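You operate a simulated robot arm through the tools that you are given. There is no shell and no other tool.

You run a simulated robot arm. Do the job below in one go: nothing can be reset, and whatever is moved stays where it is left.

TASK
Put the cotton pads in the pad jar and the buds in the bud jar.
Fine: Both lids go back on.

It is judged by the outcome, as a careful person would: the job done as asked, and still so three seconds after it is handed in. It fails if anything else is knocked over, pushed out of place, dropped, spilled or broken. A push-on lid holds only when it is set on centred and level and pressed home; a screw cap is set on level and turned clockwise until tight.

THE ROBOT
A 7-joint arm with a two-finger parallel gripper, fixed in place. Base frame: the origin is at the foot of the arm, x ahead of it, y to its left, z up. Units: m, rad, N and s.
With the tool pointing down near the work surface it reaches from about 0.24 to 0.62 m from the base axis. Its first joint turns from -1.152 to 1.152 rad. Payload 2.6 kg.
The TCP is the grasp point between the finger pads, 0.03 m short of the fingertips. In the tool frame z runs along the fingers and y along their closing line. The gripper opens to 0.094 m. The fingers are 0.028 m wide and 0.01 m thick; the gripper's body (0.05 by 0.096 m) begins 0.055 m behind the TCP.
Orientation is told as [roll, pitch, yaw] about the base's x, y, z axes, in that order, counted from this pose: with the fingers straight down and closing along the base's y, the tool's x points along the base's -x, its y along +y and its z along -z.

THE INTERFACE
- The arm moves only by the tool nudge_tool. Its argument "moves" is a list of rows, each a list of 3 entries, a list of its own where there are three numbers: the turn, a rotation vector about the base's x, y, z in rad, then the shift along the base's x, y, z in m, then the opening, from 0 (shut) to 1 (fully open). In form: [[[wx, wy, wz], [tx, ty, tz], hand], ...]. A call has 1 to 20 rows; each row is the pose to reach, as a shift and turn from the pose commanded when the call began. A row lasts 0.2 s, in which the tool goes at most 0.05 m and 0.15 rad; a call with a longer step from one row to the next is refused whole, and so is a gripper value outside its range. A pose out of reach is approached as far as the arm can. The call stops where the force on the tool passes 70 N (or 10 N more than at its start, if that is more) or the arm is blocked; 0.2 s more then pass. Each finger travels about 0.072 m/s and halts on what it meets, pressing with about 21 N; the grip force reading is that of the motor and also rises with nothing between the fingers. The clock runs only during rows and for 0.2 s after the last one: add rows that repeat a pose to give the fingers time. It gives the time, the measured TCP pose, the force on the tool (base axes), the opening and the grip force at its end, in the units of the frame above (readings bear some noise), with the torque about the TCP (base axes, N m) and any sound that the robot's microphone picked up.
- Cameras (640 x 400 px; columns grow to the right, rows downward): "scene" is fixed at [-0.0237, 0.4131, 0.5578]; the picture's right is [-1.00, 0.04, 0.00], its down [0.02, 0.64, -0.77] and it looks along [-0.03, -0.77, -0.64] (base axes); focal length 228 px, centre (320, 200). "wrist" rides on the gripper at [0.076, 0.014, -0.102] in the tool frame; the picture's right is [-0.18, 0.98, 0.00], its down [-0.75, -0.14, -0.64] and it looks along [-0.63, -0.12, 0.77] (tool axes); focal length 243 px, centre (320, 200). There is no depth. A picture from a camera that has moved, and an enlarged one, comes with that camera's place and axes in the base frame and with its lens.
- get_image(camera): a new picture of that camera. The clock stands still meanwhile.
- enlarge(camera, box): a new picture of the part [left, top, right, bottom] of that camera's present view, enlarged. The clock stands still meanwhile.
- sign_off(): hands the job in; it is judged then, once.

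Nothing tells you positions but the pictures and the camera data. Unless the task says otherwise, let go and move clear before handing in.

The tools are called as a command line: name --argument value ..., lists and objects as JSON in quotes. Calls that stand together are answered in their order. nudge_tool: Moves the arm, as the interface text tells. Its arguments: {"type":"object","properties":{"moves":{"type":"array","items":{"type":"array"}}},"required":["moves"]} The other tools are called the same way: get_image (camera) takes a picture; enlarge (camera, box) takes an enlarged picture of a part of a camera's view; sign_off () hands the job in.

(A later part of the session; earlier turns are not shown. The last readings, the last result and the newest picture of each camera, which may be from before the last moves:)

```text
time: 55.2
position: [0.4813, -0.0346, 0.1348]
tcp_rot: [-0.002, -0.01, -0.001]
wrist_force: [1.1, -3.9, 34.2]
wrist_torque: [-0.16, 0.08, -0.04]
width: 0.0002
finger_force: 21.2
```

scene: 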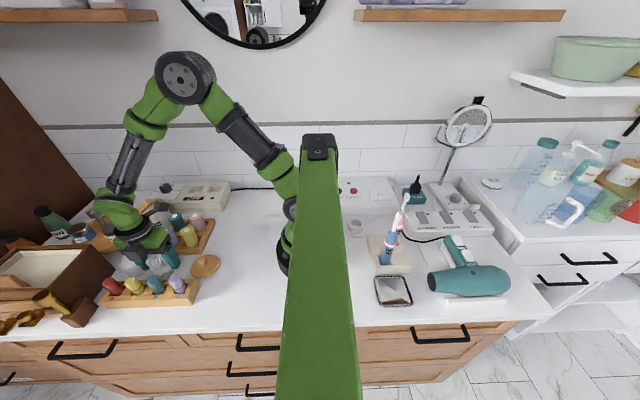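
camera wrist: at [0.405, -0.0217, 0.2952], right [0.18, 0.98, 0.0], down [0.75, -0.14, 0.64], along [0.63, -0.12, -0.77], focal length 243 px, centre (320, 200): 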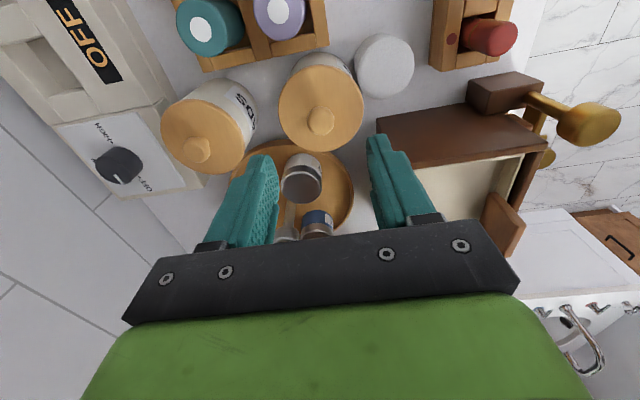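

At 34 N there's no movement and no new snap, so the BUDS lid is home. I'll back off and head to the PADS jar, hovering over its knob.

nudge_tool --moves '[[[0, 0, 0], [0.001, 0, 0.003], 0], [[0, 0, 0], [0.002, 0, 0.015], 0], [[0, 0, 0], [0.002, 0, 0.035], 0], [[0, 0, 0], [0.002, 0, 0.06], 0.2], [[0, 0, 0], [0.003, -0.03, 0.06], 0.5], [[0, 0, 0], [0.004, -0.06, 0.055], 0.6], [[0, 0, 0], [0.005, -0.09, 0.05], 0.6], [[0, 0, 0], [0.006, -0.113, 0.045], 0.6], [[0, 0, 0], [0.006, -0.113, 0.045], 0.6]]'

get_image --camera "wrist"

enlarge --camera "scene" --box '[80, 180, 208, 260]'

enlarge --camera "wrist" --box '[250, 70, 400, 170]'

```text
time: 57.2
position: [0.4856, -0.1464, 0.177]
tcp_rot: [0.0, 0.001, 0.001]
wrist_force: [-0.2, 0.6, 0.3]
wrist_torque: [0.0, 0.0, 0.04]
width: 0.0561
finger_force: 0.1
```

```text
taken
camera wrist: at [0.41, -0.1338, 0.2783], right [0.18, 0.98, 0.0], down [0.75, -0.14, 0.64], along [0.63, -0.12, -0.77], focal length 243 px, centre (320, 200)
```

wrist: 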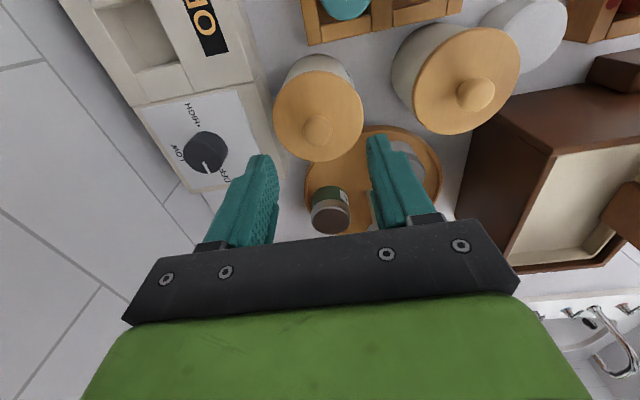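

```text
5.00 times, centred on (144, 220) of scene
camera zoom: at [-0.0237, 0.4131, 0.5578], right [-1.0, 0.04, 0.0], down [0.02, 0.64, -0.77], along [-0.03, -0.77, -0.64], focal length 1142 px, centre (1200, 100)
```

zoom: 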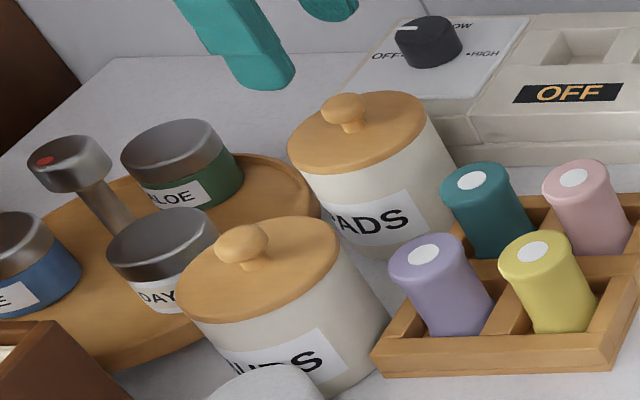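

```text
4.00 times, centred on (325, 120) of wrist
camera zoom: at [0.41, -0.1338, 0.2783], right [0.18, 0.98, 0.0], down [0.75, -0.14, 0.64], along [0.63, -0.12, -0.77], focal length 970 px, centre (300, 520)
```

zoom: 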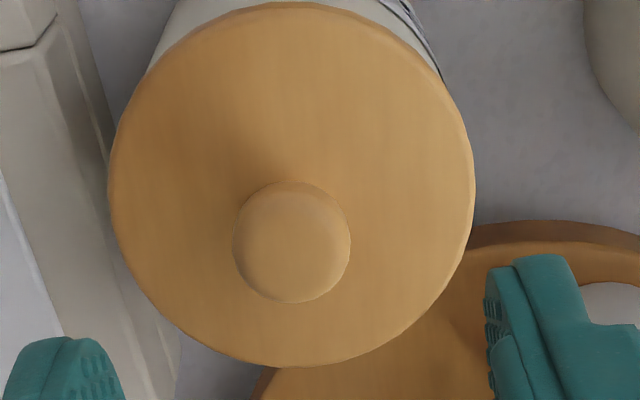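

The PADS knob is at about (0.4875, -0.150). I'll shift slightly, descend to the same grip height, and check before closing.

nudge_tool --moves '[[[0, 0, 0], [0.0015, -0.0022, -0.02], 0.6], [[0, 0, 0], [0.0015, -0.0022, -0.04], 0.6], [[0, 0, 0], [0.0015, -0.0022, -0.056], 0.6], [[0, 0, 0], [0.0015, -0.0022, -0.056], 0.6]]'

enlarge --camera "wrist" --box '[210, 80, 450, 230]'

enlarge --camera "scene" --box '[110, 175, 206, 235]'

```text
time: 58.2
position: [0.4864, -0.1494, 0.1197]
tcp_rot: [0.0, -0.001, -0.002]
wrist_force: [0.3, 0.0, -0.3]
wrist_torque: [0.03, 0.01, 0.0]
width: 0.0565
finger_force: 0.0
```

```text
2.67 times, centred on (330, 155) of wrist
camera zoom: at [0.4106, -0.1355, 0.2216], right [0.19, 0.98, 0.0], down [0.75, -0.14, 0.64], along [0.63, -0.12, -0.77], focal length 647 px, centre (293, 320)
```

zoom: 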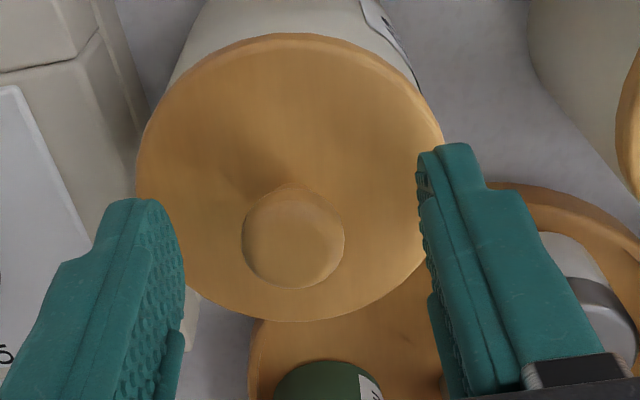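

```text
6.67 times, centred on (158, 205) of scene
camera zoom: at [-0.0237, 0.4131, 0.5578], right [-1.0, 0.04, 0.0], down [0.02, 0.64, -0.77], along [-0.03, -0.77, -0.64], focal length 1523 px, centre (1400, 167)
```

zoom: 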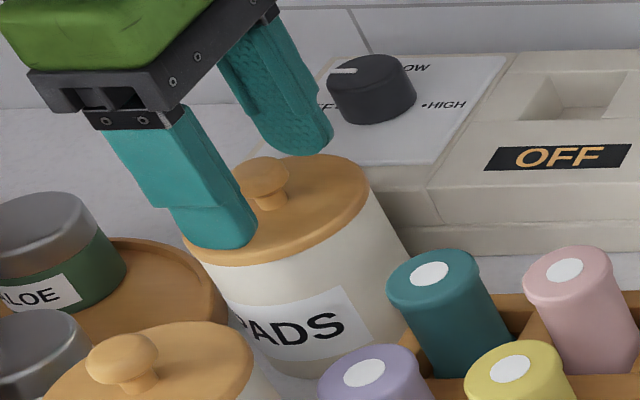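

Well aligned: the offset is under 1 mm. I'll close on the knob with a small correction.

nudge_tool --moves '[[[0, 0, 0], [-0.0007, 0.0006, 0], 0.6], [[0, 0, 0], [-0.0007, 0.0006, 0], 0.45], [[0, 0, 0], [-0.0007, 0.0006, 0], 0.3], [[0, 0, 0], [-0.0007, 0.0006, 0], 0.2], [[0, 0, 0], [-0.0007, 0.0006, 0], 0.1], [[0, 0, 0], [-0.0007, 0.0006, 0], 0.0]]'

enlarge --camera "wrist" --box '[210, 80, 450, 230]'

enlarge --camera "scene" --box '[110, 185, 190, 235]'

```text
time: 59.6
position: [0.4865, -0.149, 0.1208]
tcp_rot: [0.001, -0.001, 0.0]
wrist_force: [0.2, 0.0, -0.4]
wrist_torque: [-0.01, -0.03, -0.03]
width: 0.0208
finger_force: 20.5
heard: snap
```

```text
2.67 times, centred on (330, 155) of wrist
camera zoom: at [0.41, -0.1347, 0.222], right [0.18, 0.98, 0.0], down [0.75, -0.14, 0.64], along [0.63, -0.12, -0.77], focal length 647 px, centre (293, 320)
```

zoom: 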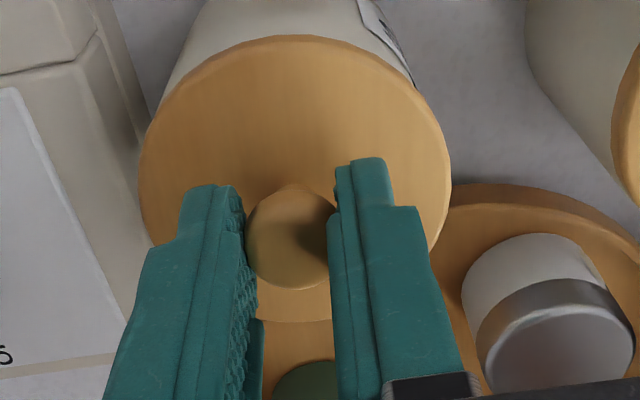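

```text
8.00 times, centred on (150, 210) of scene
camera zoom: at [-0.0237, 0.4131, 0.5578], right [-1.0, 0.04, 0.0], down [0.02, 0.64, -0.77], along [-0.03, -0.77, -0.64], focal length 1828 px, centre (1680, 120)
```

zoom: 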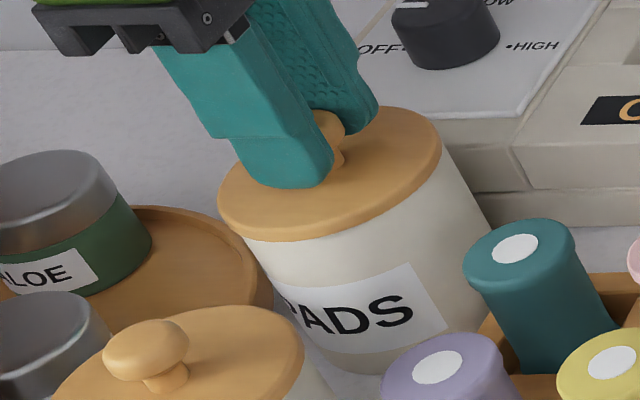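

Gripped, with a snap as the lid unlatched. I'll lift 10 mm, then raise and carry it to the same free spot near (0.281, 0.028).

nudge_tool --moves '[[[0, 0, 0], [0, 0, 0.004], 0], [[0, 0, 0], [0, 0, 0.01], 0], [[0, 0, 0], [0, 0, 0.035], 0], [[0, 0, 0], [0, 0, 0.06], 0], [[0, 0, 0], [0, 0, 0.08], 0], [[0, 0, 0], [-0.026, 0.022, 0.08], 0], [[0, 0, 0], [-0.051, 0.044, 0.08], 0], [[0, 0, 0], [-0.077, 0.066, 0.08], 0], [[0, 0, 0], [-0.102, 0.088, 0.08], 0], [[0, 0, 0], [-0.128, 0.11, 0.08], 0], [[0, 0, 0], [-0.153, 0.132, 0.08], 0], [[0, 0, 0], [-0.179, 0.155, 0.08], 0], [[0, 0, 0], [-0.205, 0.177, 0.08], 0], [[0, 0, 0], [-0.205, 0.177, 0.08], 0]]'

get_image --camera "wrist"

enlarge --camera "scene" --box '[80, 170, 240, 270]'

```text
time: 62.6
position: [0.281, 0.0303, 0.2017]
tcp_rot: [-0.001, 0.0, 0.0]
wrist_force: [0.5, -0.6, -0.3]
wrist_torque: [0.01, -0.02, 0.01]
width: 0.0209
finger_force: 20.9
```

```text
taken
camera wrist: at [0.2052, 0.0435, 0.3035], right [0.18, 0.98, 0.0], down [0.75, -0.14, 0.64], along [0.63, -0.12, -0.77], focal length 243 px, centre (320, 200)
```

wrist: 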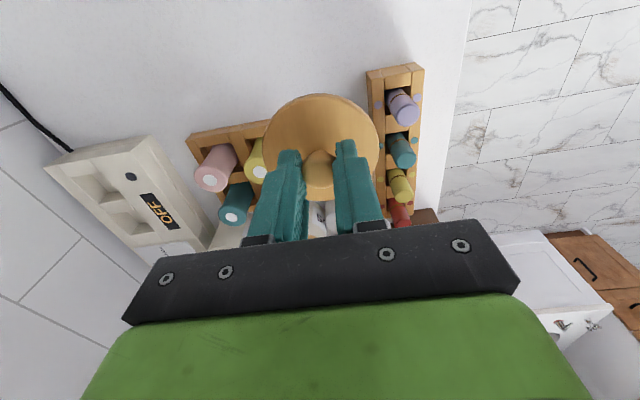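

```text
4.00 times, centred on (160, 220) of scene
camera zoom: at [-0.0237, 0.4131, 0.5578], right [-1.0, 0.04, 0.0], down [0.02, 0.64, -0.77], along [-0.03, -0.77, -0.64], focal length 914 px, centre (960, 120)
```

zoom: 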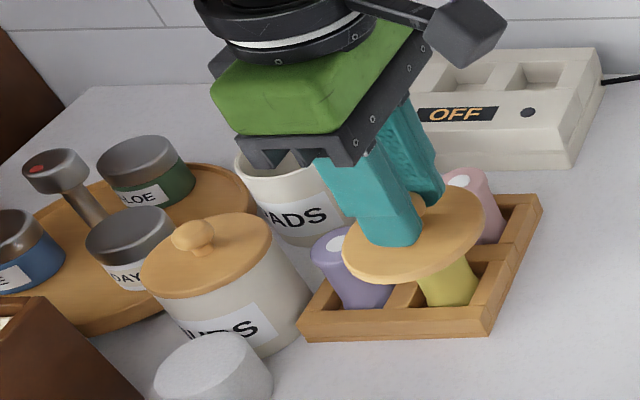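

Over the spot. I'll lower to just above the counter and then feel for contact in small steps.

nudge_tool --moves '[[[0, 0, 0], [0, 0, -0.035], 0], [[0, 0, 0], [0, 0, -0.07], 0], [[0, 0, 0], [0, 0, -0.105], 0], [[0, 0, 0], [0, 0, -0.13], 0], [[0, 0, 0], [0, 0, -0.145], 0], [[0, 0, 0], [0, 0, -0.149], 0], [[0, 0, 0], [0, 0, -0.149], 0]]'

nudge_tool --moves '[[[0, 0, 0], [0, 0, -0.001], 0], [[0, 0, 0], [0, 0, -0.002], 0], [[0, 0, 0], [0, 0, -0.003], 0], [[0, 0, 0], [0, 0, -0.003], 0]]'

enlarge --camera "scene" --box '[170, 246, 234, 286]'

```text
time: 64.2
position: [0.2813, 0.0294, 0.0509]
tcp_rot: [0.0, 0.0, -0.002]
wrist_force: [0.0, 0.0, 0.3]
wrist_torque: [0.03, -0.01, 0.0]
width: 0.0208
finger_force: 20.8
```

```text
time: 65.2
position: [0.2817, 0.0289, 0.0487]
tcp_rot: [-0.001, 0.0, -0.001]
wrist_force: [0.1, -0.2, -0.2]
wrist_torque: [-0.02, 0.0, -0.02]
width: 0.0209
finger_force: 21.4
```

```text
10.00 times, centred on (202, 266) of scene
camera zoom: at [-0.0237, 0.4131, 0.5578], right [-1.0, 0.04, 0.0], down [0.02, 0.64, -0.77], along [-0.03, -0.77, -0.64], focal length 2284 px, centre (1500, -460)
```

zoom: 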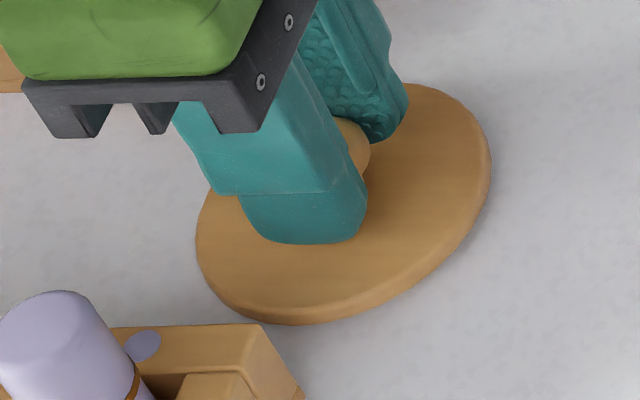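

nudge_tool --moves '[[[0, 0, 0], [0, 0, -0.001], 0], [[0, 0, 0], [0, 0, -0.0015], 0], [[0, 0, 0], [0, 0, -0.0015], 0]]'

```text
time: 66.0
position: [0.2823, 0.0297, 0.047]
tcp_rot: [0.0, -0.002, -0.002]
wrist_force: [-4.0, 2.3, 20.5]
wrist_torque: [0.13, 0.2, 0.0]
width: 0.0209
finger_force: 20.7
```

Contact at about 20 N. I'll relieve, let go, and rise clear.

nudge_tool --moves '[[[0, 0, 0], [0, 0, 0.0012], 0], [[0, 0, 0], [0, 0, 0.0012], 0.2], [[0, 0, 0], [0, 0, 0.0012], 0.5], [[0, 0, 0], [0, 0, 0.0012], 0.6], [[0, 0, 0], [0, 0, 0.0012], 0.6], [[0, 0, 0], [0, 0, 0.03], 0.6], [[0, 0, 0], [0, 0, 0.065], 0.6], [[0, 0, 0], [0, 0, 0.1], 0.6], [[0, 0, 0], [0, 0, 0.1392], 0.6], [[0, 0, 0], [0, 0, 0.1392], 0.6]]'

get_image --camera "wrist"

enlarge --camera "scene" --box '[80, 180, 240, 280]'

```text
time: 68.2
position: [0.2814, 0.028, 0.1862]
tcp_rot: [0.001, -0.001, 0.001]
wrist_force: [0.4, 0.0, 0.4]
wrist_torque: [0.03, -0.03, 0.02]
width: 0.0563
finger_force: 0.2
```

```text
taken
camera wrist: at [0.2061, 0.0415, 0.2883], right [0.18, 0.98, 0.0], down [0.75, -0.14, 0.64], along [0.63, -0.12, -0.77], focal length 243 px, centre (320, 200)
```

wrist: 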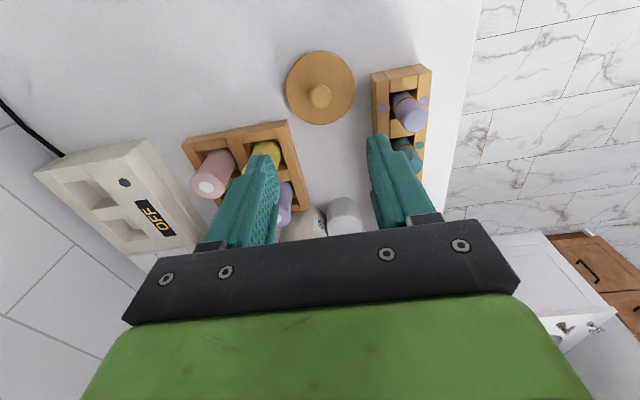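

```text
4.00 times, centred on (160, 230) of scene
camera zoom: at [-0.0237, 0.4131, 0.5578], right [-1.0, 0.04, 0.0], down [0.02, 0.64, -0.77], along [-0.03, -0.77, -0.64], focal length 914 px, centre (960, 80)
```

zoom: 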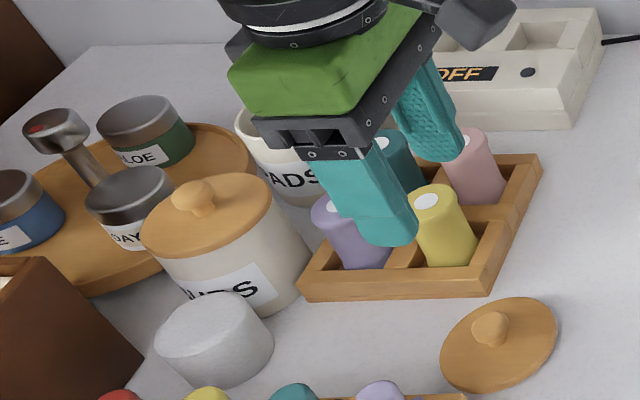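

The PADS lid rests flat on the counter and the PADS jar is open. Now I'll turn 90° again and go above the pads.

nudge_tool --moves '[[[0, 0, 0.143], [0.017, 0, 0], 0.72], [[0, 0, 0.286], [0.034, 0, 0], 0.72], [[0, 0, 0.429], [0.051, 0, 0], 0.72], [[0, 0, 0.571], [0.068, 0, 0], 0.72], [[0, 0, 0.714], [0.085, 0, 0], 0.72], [[0, 0, 0.857], [0.102, 0, 0], 0.72], [[0, 0, 1.0], [0.119, 0, 0], 0.72], [[0, 0, 1.143], [0.136, 0, 0], 0.72], [[0, 0, 1.286], [0.153, 0, 0], 0.72], [[0, 0, 1.429], [0.17, 0, 0], 0.72], [[0, 0, 1.571], [0.186, 0, 0], 0.72], [[0, 0, 1.571], [0.186, 0, 0], 0.72]]'

get_image --camera "wrist"

enlarge --camera "wrist" --box '[250, 50, 394, 140]'

enlarge --camera "scene" --box '[80, 190, 240, 290]'

```text
time: 70.8
position: [0.4666, 0.0282, 0.1847]
tcp_rot: [0.0, 0.0, 1.571]
wrist_force: [0.4, 0.3, -1.4]
wrist_torque: [0.0, 0.02, -0.03]
width: 0.0677
finger_force: 0.1
```

```text
taken
camera wrist: at [0.4529, -0.0478, 0.2873], right [-0.98, 0.18, 0.0], down [0.14, 0.75, 0.64], along [0.12, 0.63, -0.77], focal length 243 px, centre (320, 200)
```

wrist: 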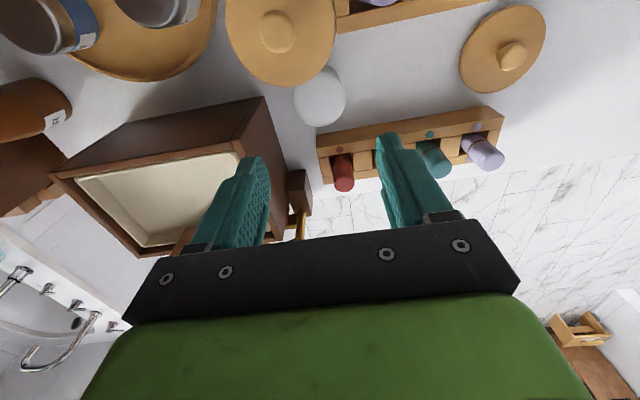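

```text
4.44 times, centred on (322, 95) of wrist
camera zoom: at [0.4529, -0.0478, 0.2873], right [-0.98, 0.18, 0.0], down [0.14, 0.75, 0.64], along [0.12, 0.63, -0.77], focal length 1078 px, centre (311, 667)
```

zoom: 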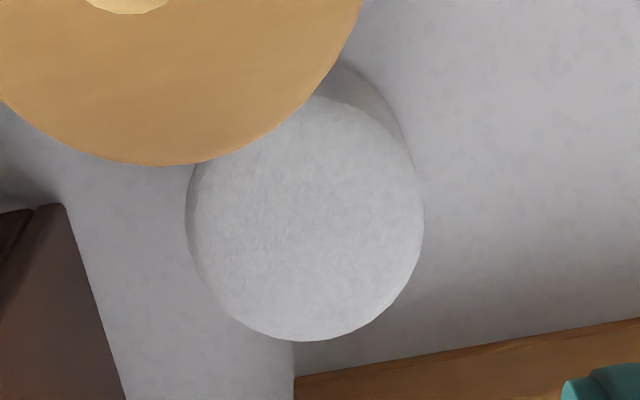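

```text
4.00 times, centred on (160, 240) of scene
camera zoom: at [-0.0237, 0.4131, 0.5578], right [-1.0, 0.04, 0.0], down [0.02, 0.64, -0.77], along [-0.03, -0.77, -0.64], focal length 914 px, centre (960, 40)
```

zoom: 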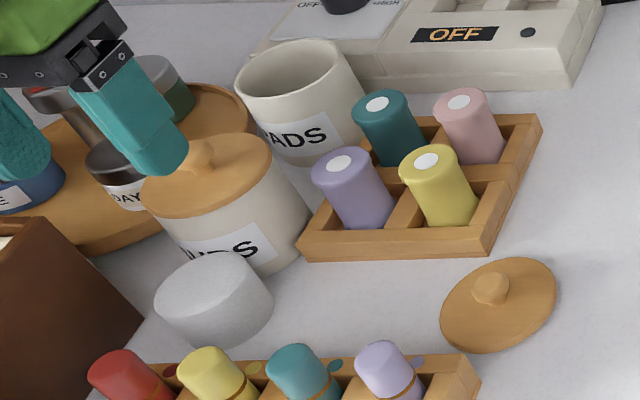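

Pads centre refined to about (0.468, 0.028). There's clearance to the box and the BUDS lid, so I'll descend partway and check.

nudge_tool --moves '[[[0, 0, 0], [0.0012, 0, -0.03], 0.72], [[0, 0, 0], [0.0012, 0, -0.06], 0.72], [[0, 0, 0], [0.0012, 0, -0.09], 0.72], [[0, 0, 0], [0.0012, 0, -0.09], 0.72]]'

get_image --camera "wrist"

enlarge --camera "scene" --box '[90, 205, 186, 265]'

```text
time: 71.8
position: [0.4682, 0.0266, 0.0936]
tcp_rot: [0.0, 0.0, 1.57]
wrist_force: [0.2, 0.4, -0.1]
wrist_torque: [0.01, -0.04, 0.0]
width: 0.0679
finger_force: 0.0
```

```text
taken
camera wrist: at [0.4541, -0.0493, 0.1956], right [-0.98, 0.19, 0.0], down [0.14, 0.75, 0.64], along [0.12, 0.63, -0.77], focal length 243 px, centre (320, 200)
```

wrist: 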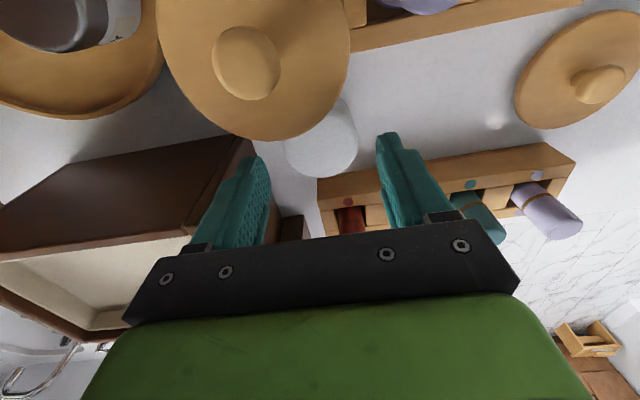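

```text
6.67 times, centred on (138, 235) of scene
camera zoom: at [-0.0237, 0.4131, 0.5578], right [-1.0, 0.04, 0.0], down [0.02, 0.64, -0.77], along [-0.03, -0.77, -0.64], focal length 1523 px, centre (1533, -33)
```

zoom: 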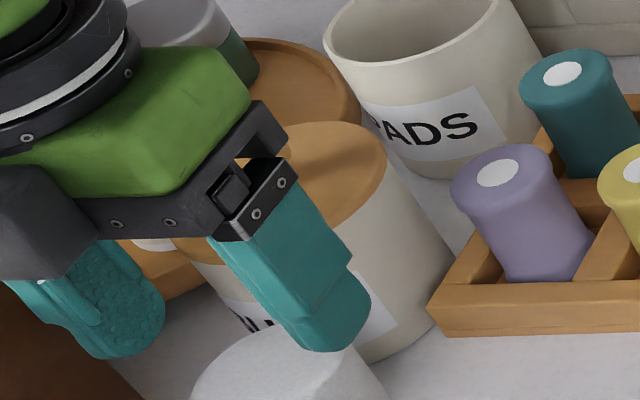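

enlarge --camera "wrist" --box '[250, 90, 394, 190]'

enlarge --camera "scene" --box '[100, 235, 164, 275]'

```text
4.00 times, centred on (322, 140) of wrist
camera zoom: at [0.4541, -0.0493, 0.1956], right [-0.98, 0.19, 0.0], down [0.14, 0.75, 0.64], along [0.12, 0.63, -0.77], focal length 970 px, centre (312, 440)
```

zoom: 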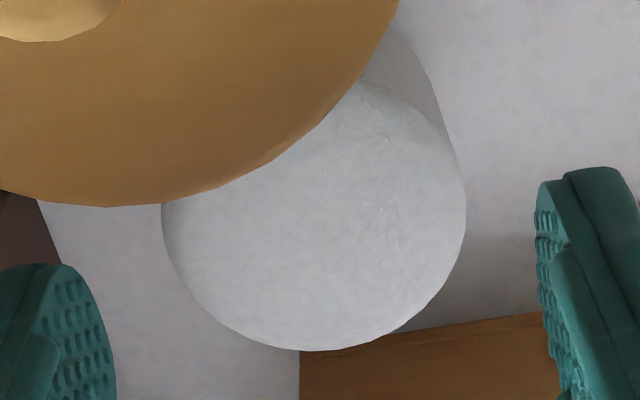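

```text
10.00 times, centred on (132, 255) of scene
camera zoom: at [-0.0237, 0.4131, 0.5578], right [-1.0, 0.04, 0.0], down [0.02, 0.64, -0.77], along [-0.03, -0.77, -0.64], focal length 2284 px, centre (2200, -350)
```

zoom: 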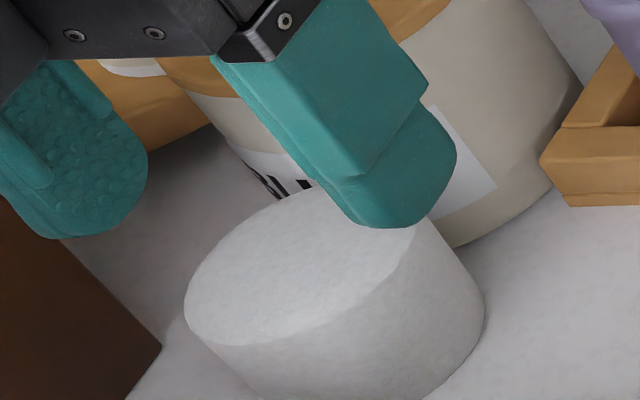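

The pads centre is about (0.4685, 0.0295). I'll correct by 3 mm in y, descend to grip the upper 13 mm or so, and close.

nudge_tool --moves '[[[0, 0, 0], [0.0005, 0.003, 0], 0.72], [[0, 0, 0], [0.0005, 0.003, -0.015], 0.72], [[0, 0, 0], [0.0005, 0.003, -0.029], 0.72], [[0, 0, 0], [0.0005, 0.003, -0.0385], 0.72], [[0, 0, 0], [0.0005, 0.003, -0.0385], 0.72]]'

enlarge --camera "wrist" --box '[210, 90, 434, 240]'

enlarge --camera "scene" --box '[90, 215, 170, 265]'

```text
time: 73.0
position: [0.4689, 0.031, 0.0567]
tcp_rot: [-0.001, 0.0, 1.571]
wrist_force: [1.1, 0.2, 0.3]
wrist_torque: [0.0, 0.01, 0.02]
width: 0.0677
finger_force: 0.0
```

```text
2.67 times, centred on (322, 165) of wrist
camera zoom: at [0.4544, -0.0457, 0.1587], right [-0.98, 0.18, 0.0], down [0.14, 0.75, 0.64], along [0.12, 0.63, -0.77], focal length 647 px, centre (315, 293)
```

zoom: 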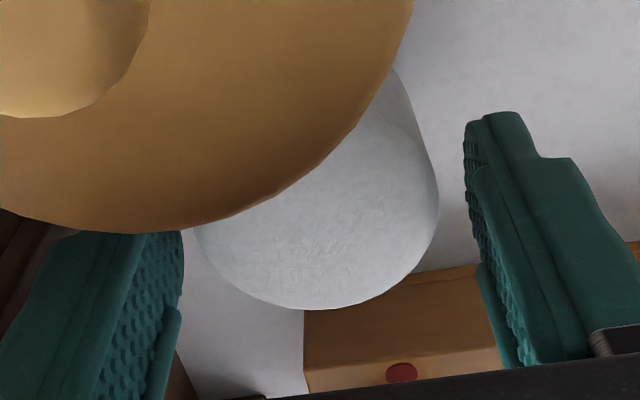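

```text
8.00 times, centred on (130, 240) of scene
camera zoom: at [-0.0237, 0.4131, 0.5578], right [-1.0, 0.04, 0.0], down [0.02, 0.64, -0.77], along [-0.03, -0.77, -0.64], focal length 1828 px, centre (1840, -120)
```

zoom: 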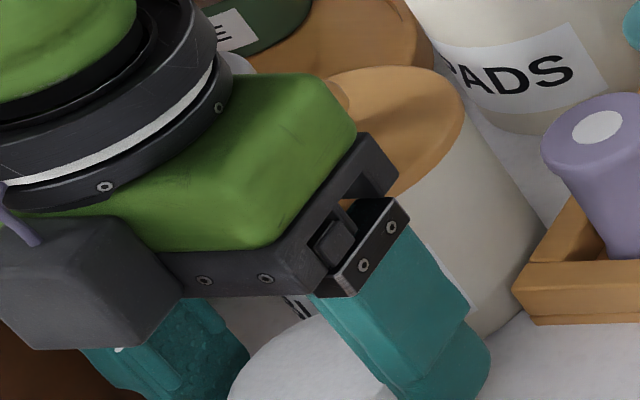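

The fingers straddle the pads with clearance to the lid and box. Closing now.

nudge_tool --moves '[[[0, 0, 0], [0, 0, 0], 0.64], [[0, 0, 0], [0, 0, 0], 0.56], [[0, 0, 0], [0, 0, 0], 0.48], [[0, 0, 0], [0, 0, 0], 0.4], [[0, 0, 0], [0, 0, 0], 0.3], [[0, 0, 0], [0, 0, 0], 0.3]]'

enlarge --camera "wrist" --box '[210, 90, 434, 240]'

```text
time: 74.4
position: [0.4694, 0.0303, 0.0567]
tcp_rot: [0.0, 0.0, 1.571]
wrist_force: [-0.1, -0.1, 0.2]
wrist_torque: [0.01, -0.02, 0.02]
width: 0.0504
finger_force: 21.4
```

```text
2.67 times, centred on (322, 165) of wrist
camera zoom: at [0.4545, -0.0457, 0.1589], right [-0.98, 0.18, 0.0], down [0.14, 0.75, 0.64], along [0.12, 0.63, -0.77], focal length 647 px, centre (315, 293)
```

zoom: 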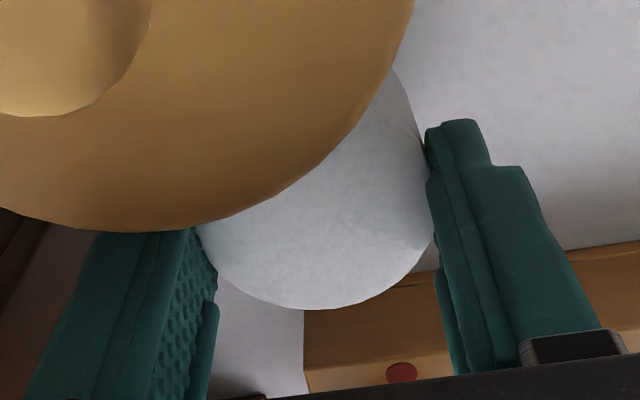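

Held at width 0.050. I'll do a small test lift.

nudge_tool --moves '[[[0, 0, 0], [0, 0, 0.005], 0.2], [[0, 0, 0], [0, 0, 0.012], 0.2], [[0, 0, 0], [0, 0, 0.02], 0.2], [[0, 0, 0], [0, 0, 0.02], 0.2]]'

enlarge --camera "scene" --box '[90, 220, 170, 270]'

enlarge --camera "wrist" --box '[210, 60, 434, 240]'

```text
time: 75.4
position: [0.4695, 0.0309, 0.0756]
tcp_rot: [0.001, 0.0, 1.571]
wrist_force: [0.0, 0.2, 0.5]
wrist_torque: [-0.02, -0.01, -0.01]
width: 0.0504
finger_force: 21.2
```

```text
8.00 times, centred on (130, 245) of scene
camera zoom: at [-0.0237, 0.4131, 0.5578], right [-1.0, 0.04, 0.0], down [0.02, 0.64, -0.77], along [-0.03, -0.77, -0.64], focal length 1828 px, centre (1840, -160)
```

zoom: 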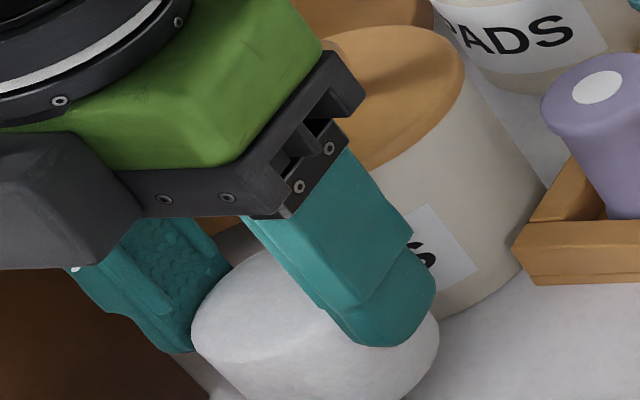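

```text
2.22 times, centred on (322, 150) of wrist
camera zoom: at [0.4547, -0.0452, 0.1781], right [-0.98, 0.18, 0.0], down [0.14, 0.75, 0.64], along [0.12, 0.63, -0.77], focal length 539 px, centre (316, 311)
```

zoom: 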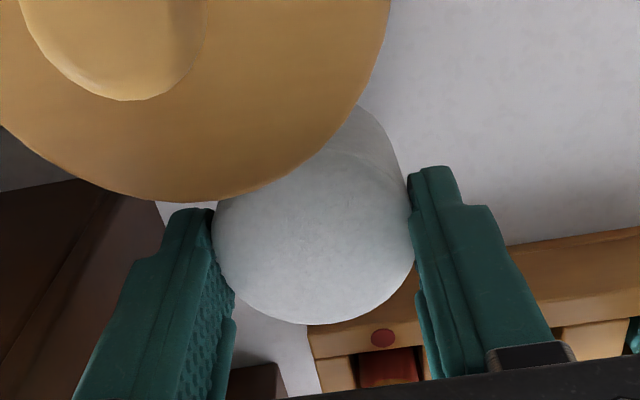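

The stack lifts as one. It passes close to the BUDS lid edge, so I'll shift 12 mm away in +y first, then raise and carry it over the PADS jar.

nudge_tool --moves '[[[0, 0, 0], [0, 0.006, 0], 0.2], [[0, 0, 0], [0, 0.012, 0.002], 0.2], [[0, 0, 0], [0, 0.012, 0.03], 0.2], [[0, 0, 0], [0, 0.012, 0.06], 0.2], [[0, 0, 0], [0, 0.012, 0.09], 0.2], [[0, 0, 0], [0, 0.012, 0.112], 0.2], [[0, 0, 0], [0.003, -0.02, 0.112], 0.2], [[0, 0, 0], [0.006, -0.052, 0.112], 0.2], [[0, 0, 0], [0.009, -0.084, 0.112], 0.2], [[0, 0, 0], [0.012, -0.116, 0.112], 0.2], [[0, 0, 0], [0.015, -0.148, 0.112], 0.2], [[0, 0, 0], [0.0178, -0.18, 0.112], 0.2], [[0, 0, 0], [0.0178, -0.18, 0.112], 0.2], [[0, 0, 0], [0.0178, -0.18, 0.112], 0.2]]'

get_image --camera "wrist"

enlarge --camera "scene" --box '[100, 150, 196, 210]'

enlarge --camera "wrist" --box '[250, 40, 394, 140]'

```text
time: 78.4
position: [0.4866, -0.1488, 0.1878]
tcp_rot: [0.0, -0.001, 1.571]
wrist_force: [0.2, 1.1, 0.2]
wrist_torque: [0.01, -0.04, 0.0]
width: 0.0506
finger_force: 20.6
```

```text
taken
camera wrist: at [0.4726, -0.2255, 0.2905], right [-0.98, 0.18, 0.0], down [0.14, 0.75, 0.64], along [0.12, 0.63, -0.77], focal length 243 px, centre (320, 200)
```

wrist: 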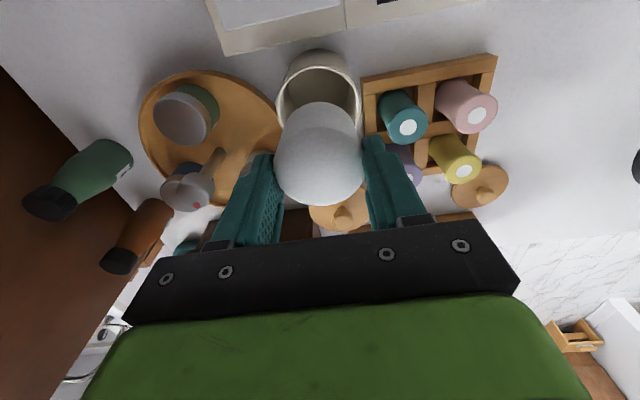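

```text
6.67 times, centred on (148, 180) of scene
camera zoom: at [-0.0237, 0.4131, 0.5578], right [-1.0, 0.04, 0.0], down [0.02, 0.64, -0.77], along [-0.03, -0.77, -0.64], focal length 1523 px, centre (1467, 333)
```

zoom: 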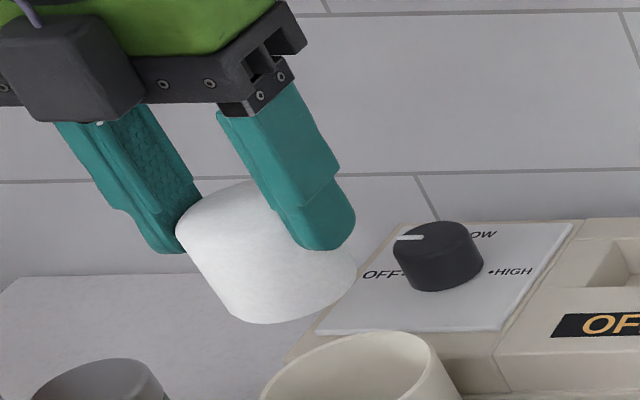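

```text
4.00 times, centred on (322, 90) of wrist
camera zoom: at [0.4726, -0.2255, 0.2905], right [-0.98, 0.18, 0.0], down [0.14, 0.75, 0.64], along [0.12, 0.63, -0.77], focal length 970 px, centre (312, 640)
```

zoom: 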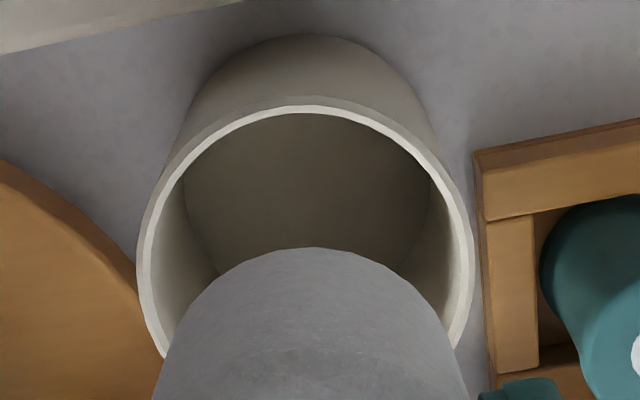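

The PADS rim centre comes out at about (0.4875, -0.1495), and the stack is right above it. I'll lower until its bottom is just at the rim and check.

nudge_tool --moves '[[[0, 0, 0], [0.001, 0, -0.015], 0.2], [[0, 0, 0], [0.001, 0, -0.03], 0.2], [[0, 0, 0], [0.001, 0, -0.045], 0.2], [[0, 0, 0], [0.001, 0, -0.045], 0.2]]'

enlarge --camera "wrist" --box '[240, 50, 400, 160]'

enlarge --camera "scene" --box '[110, 165, 190, 215]'

```text
time: 79.4
position: [0.4873, -0.1485, 0.1429]
tcp_rot: [-0.001, 0.001, 1.57]
wrist_force: [1.2, -0.8, 0.3]
wrist_torque: [-0.01, -0.03, 0.0]
width: 0.0503
finger_force: 20.6
```

```text
3.64 times, centred on (320, 105) of wrist
camera zoom: at [0.4738, -0.2247, 0.2456], right [-0.98, 0.18, 0.0], down [0.14, 0.75, 0.64], along [0.12, 0.63, -0.77], focal length 882 px, centre (320, 546)
```

zoom: 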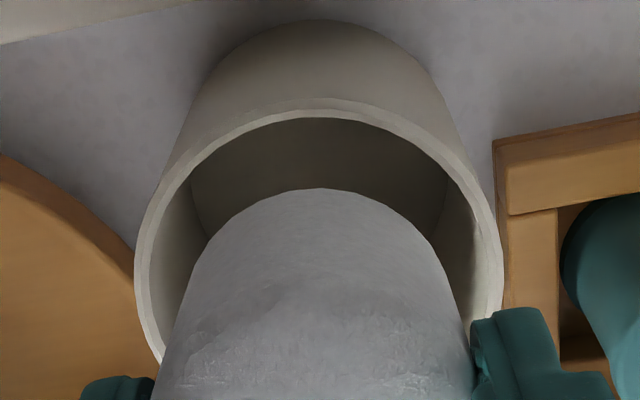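

```text
8.00 times, centred on (150, 190) of scene
camera zoom: at [-0.0237, 0.4131, 0.5578], right [-1.0, 0.04, 0.0], down [0.02, 0.64, -0.77], along [-0.03, -0.77, -0.64], focal length 1828 px, centre (1680, 280)
```

zoom: 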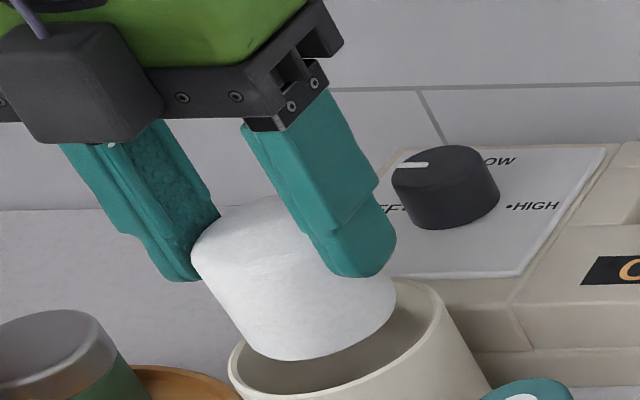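

Centred in x; I'll nudge y by -1.5 mm. Now lowering into the jar, keeping the fingertips just above the rim.

nudge_tool --moves '[[[0, 0, 0], [0, -0.0015, -0.004], 0.2], [[0, 0, 0], [0, -0.0015, -0.01], 0.2], [[0, 0, 0], [0, -0.0015, -0.016], 0.2], [[0, 0, 0], [0, -0.0015, -0.016], 0.2]]'

enlarge --camera "wrist" --box '[240, 50, 400, 160]'

enlarge --camera "scene" --box '[110, 175, 190, 225]'

```text
time: 80.4
position: [0.4882, -0.1511, 0.1276]
tcp_rot: [-0.002, -0.001, 1.571]
wrist_force: [-1.0, -0.3, -0.2]
wrist_torque: [-0.01, 0.01, 0.01]
width: 0.0504
finger_force: 21.0
```

```text
3.64 times, centred on (320, 105) of wrist
camera zoom: at [0.4738, -0.2263, 0.2301], right [-0.98, 0.18, 0.0], down [0.14, 0.75, 0.64], along [0.12, 0.63, -0.77], focal length 882 px, centre (320, 546)
```

zoom: 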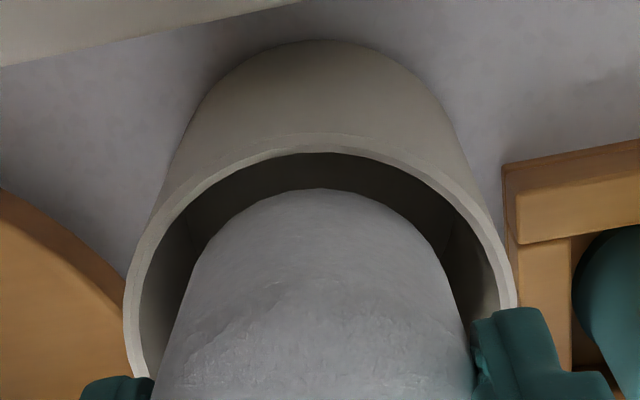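

```text
8.00 times, centred on (150, 200) of scene
camera zoom: at [-0.0237, 0.4131, 0.5578], right [-1.0, 0.04, 0.0], down [0.02, 0.64, -0.77], along [-0.03, -0.77, -0.64], focal length 1828 px, centre (1680, 200)
```

zoom: 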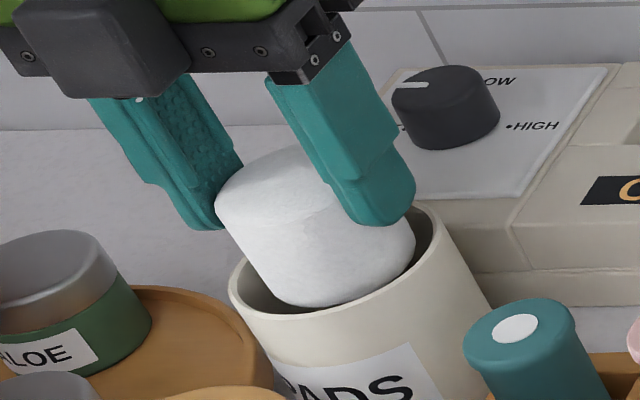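

The stack is inside the rim with clearance all round and no contact force. I'll lower the last 14 mm.

nudge_tool --moves '[[[0, 0, 0], [0, 0, -0.005], 0.2], [[0, 0, 0], [0, 0, -0.01], 0.2], [[0, 0, 0], [0, 0, -0.014], 0.2], [[0, 0, 0], [0, 0, -0.014], 0.2]]'

enlarge --camera "wrist" --box '[240, 60, 400, 170]'

enlarge --camera "scene" --box '[110, 185, 190, 235]'

```text
time: 81.4
position: [0.4877, -0.149, 0.1143]
tcp_rot: [-0.001, -0.001, 1.572]
wrist_force: [-0.5, 0.1, -0.1]
wrist_torque: [0.0, -0.01, 0.02]
width: 0.0502
finger_force: 21.0
```

```text
3.64 times, centred on (320, 115) of wrist
camera zoom: at [0.4734, -0.2262, 0.2165], right [-0.98, 0.18, 0.0], down [0.14, 0.75, 0.64], along [0.12, 0.63, -0.77], focal length 882 px, centre (320, 509)
```

zoom: 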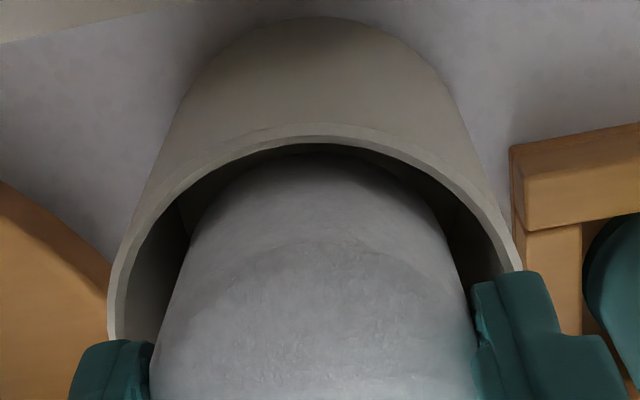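

```text
8.00 times, centred on (150, 210) of scene
camera zoom: at [-0.0237, 0.4131, 0.5578], right [-1.0, 0.04, 0.0], down [0.02, 0.64, -0.77], along [-0.03, -0.77, -0.64], focal length 1828 px, centre (1680, 120)
```

zoom: 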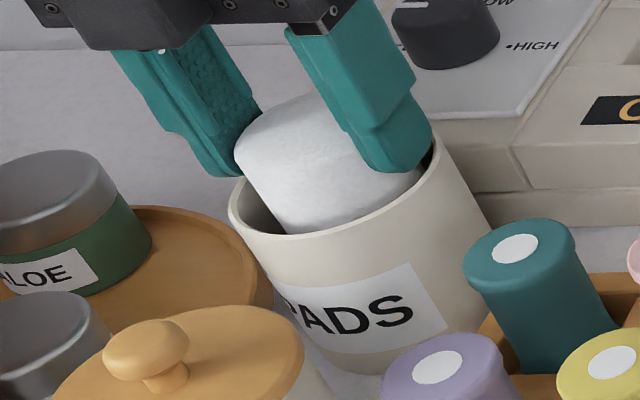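

The stack is well inside and centred, with the fingertips above the rim. Releasing and rising.

nudge_tool --moves '[[[0, 0, 0], [0, 0, 0], 0.7], [[0, 0, 0], [0, 0, 0], 0.7], [[0, 0, 0], [0, 0, 0], 0.7], [[0, 0, 0], [0, 0, 0.02], 0.7], [[0, 0, 0], [0, 0, 0.05], 0.7], [[0, 0, 0], [0, 0, 0.072], 0.7], [[0, 0, 0], [0, 0, 0.072], 0.7]]'

get_image --camera "wrist"

enlarge --camera "scene" --box '[90, 180, 202, 250]'

enlarge --camera "wrist" --box '[250, 40, 394, 150]'

```text
time: 83.0
position: [0.4864, -0.1507, 0.1873]
tcp_rot: [0.001, 0.001, 1.571]
wrist_force: [-0.5, 0.1, -0.2]
wrist_torque: [-0.02, -0.02, 0.03]
width: 0.0658
finger_force: 0.0
```

```text
taken
camera wrist: at [0.473, -0.2271, 0.289], right [-0.98, 0.18, 0.0], down [0.14, 0.75, 0.64], along [0.12, 0.63, -0.77], focal length 243 px, centre (320, 200)
```

wrist: 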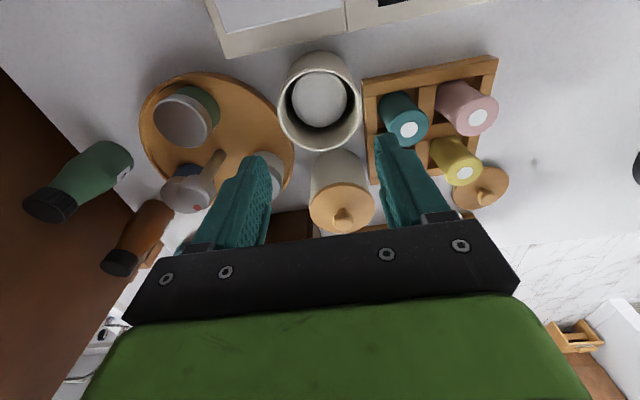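

```text
5.71 times, centred on (146, 215) of scene
camera zoom: at [-0.0237, 0.4131, 0.5578], right [-1.0, 0.04, 0.0], down [0.02, 0.64, -0.77], along [-0.03, -0.77, -0.64], focal length 1305 px, centre (1314, 114)
```

zoom: 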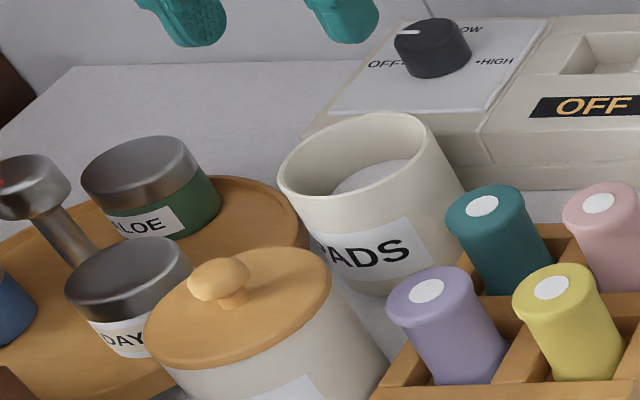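

```text
3.64 times, centred on (322, 95) of wrist
camera zoom: at [0.473, -0.2271, 0.289], right [-0.98, 0.18, 0.0], down [0.14, 0.75, 0.64], along [0.12, 0.63, -0.77], focal length 882 px, centre (313, 582)
```

zoom: 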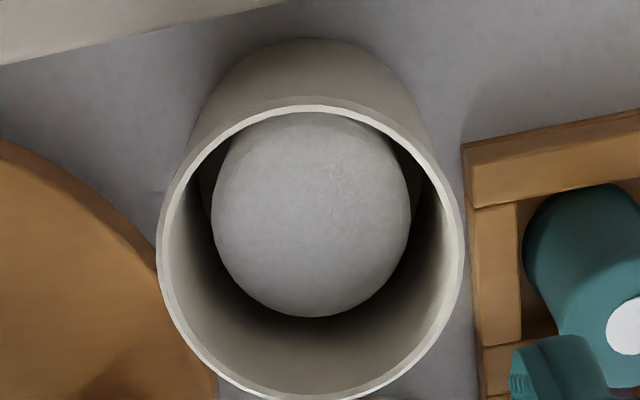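

The pads lie flat in the PADS jar. Now I'll return to its lid, turning back to the original orientation.

nudge_tool --moves '[[[0, 0, -0.143], [-0.0188, 0.0162, 0], 0.6], [[0, 0, -0.286], [-0.0375, 0.0325, 0], 0.6], [[0, 0, -0.429], [-0.0563, 0.0487, 0], 0.6], [[0, 0, -0.571], [-0.0751, 0.0649, 0], 0.6], [[0, 0, -0.714], [-0.0939, 0.0811, 0], 0.6], [[0, 0, -0.857], [-0.1126, 0.0974, 0], 0.6], [[0, 0, -1.0], [-0.1314, 0.1136, 0], 0.6], [[0, 0, -1.143], [-0.1502, 0.1298, 0], 0.6], [[0, 0, -1.286], [-0.169, 0.146, 0], 0.6], [[0, 0, -1.429], [-0.1877, 0.1623, 0], 0.6], [[0, 0, -1.571], [-0.2065, 0.1785, -0.0005], 0.6], [[0, 0, -1.571], [-0.2065, 0.1785, -0.0005], 0.6]]'

get_image --camera "wrist"

enlarge --camera "scene" --box '[80, 180, 240, 280]'

```text
time: 85.6
position: [0.2809, 0.0283, 0.1855]
tcp_rot: [-0.001, 0.0, -0.002]
wrist_force: [0.1, -0.3, -0.6]
wrist_torque: [0.0, 0.0, 0.02]
width: 0.0565
finger_force: 0.2
```

```text
taken
camera wrist: at [0.2053, 0.0424, 0.2878], right [0.19, 0.98, 0.0], down [0.75, -0.14, 0.64], along [0.63, -0.12, -0.77], focal length 243 px, centre (320, 200)
```

wrist: 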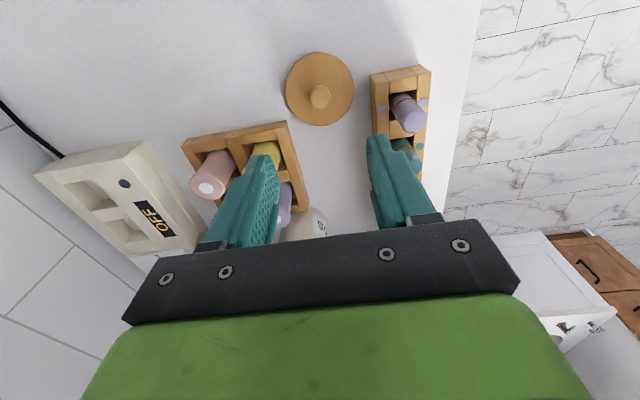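

```text
4.00 times, centred on (160, 230) of scene
camera zoom: at [-0.0237, 0.4131, 0.5578], right [-1.0, 0.04, 0.0], down [0.02, 0.64, -0.77], along [-0.03, -0.77, -0.64], focal length 914 px, centre (960, 80)
```

zoom: 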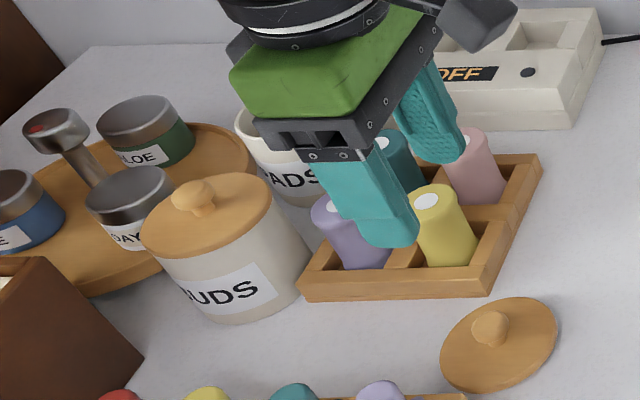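

Back over the PADS lid at the same pose as when I let it go. I'll descend, regrip the knob and check.

nudge_tool --moves '[[[0, 0, 0], [0, 0, -0.035], 0.6], [[0, 0, 0], [0, 0, -0.07], 0.6], [[0, 0, 0], [0, 0, -0.1], 0.6], [[0, 0, 0], [0, 0, -0.125], 0.6], [[0, 0, 0], [0, 0, -0.138], 0.6], [[0, 0, 0], [0, 0, -0.138], 0.6], [[0, 0, 0], [0, 0, -0.138], 0.3], [[0, 0, 0], [0, 0, -0.138], 0.1], [[0, 0, 0], [0, 0, -0.138], 0.0], [[0, 0, 0], [0, 0, -0.138], 0.0]]'

enlarge --camera "wrist" --box '[210, 80, 450, 230]'

```text
time: 87.8
position: [0.2822, 0.0273, 0.0468]
tcp_rot: [0.0, 0.001, 0.001]
wrist_force: [0.0, 0.9, 0.1]
wrist_torque: [0.0, 0.0, -0.02]
width: 0.0209
finger_force: 20.6
```

```text
2.67 times, centred on (330, 155) of wrist
camera zoom: at [0.2059, 0.0415, 0.1494], right [0.18, 0.98, 0.0], down [0.75, -0.14, 0.64], along [0.63, -0.12, -0.77], focal length 647 px, centre (293, 320)
```

zoom: 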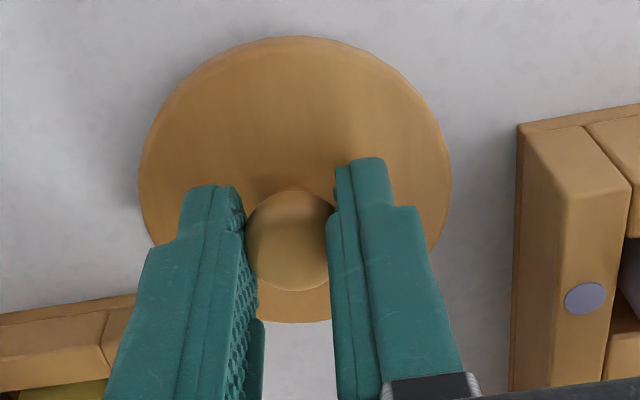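

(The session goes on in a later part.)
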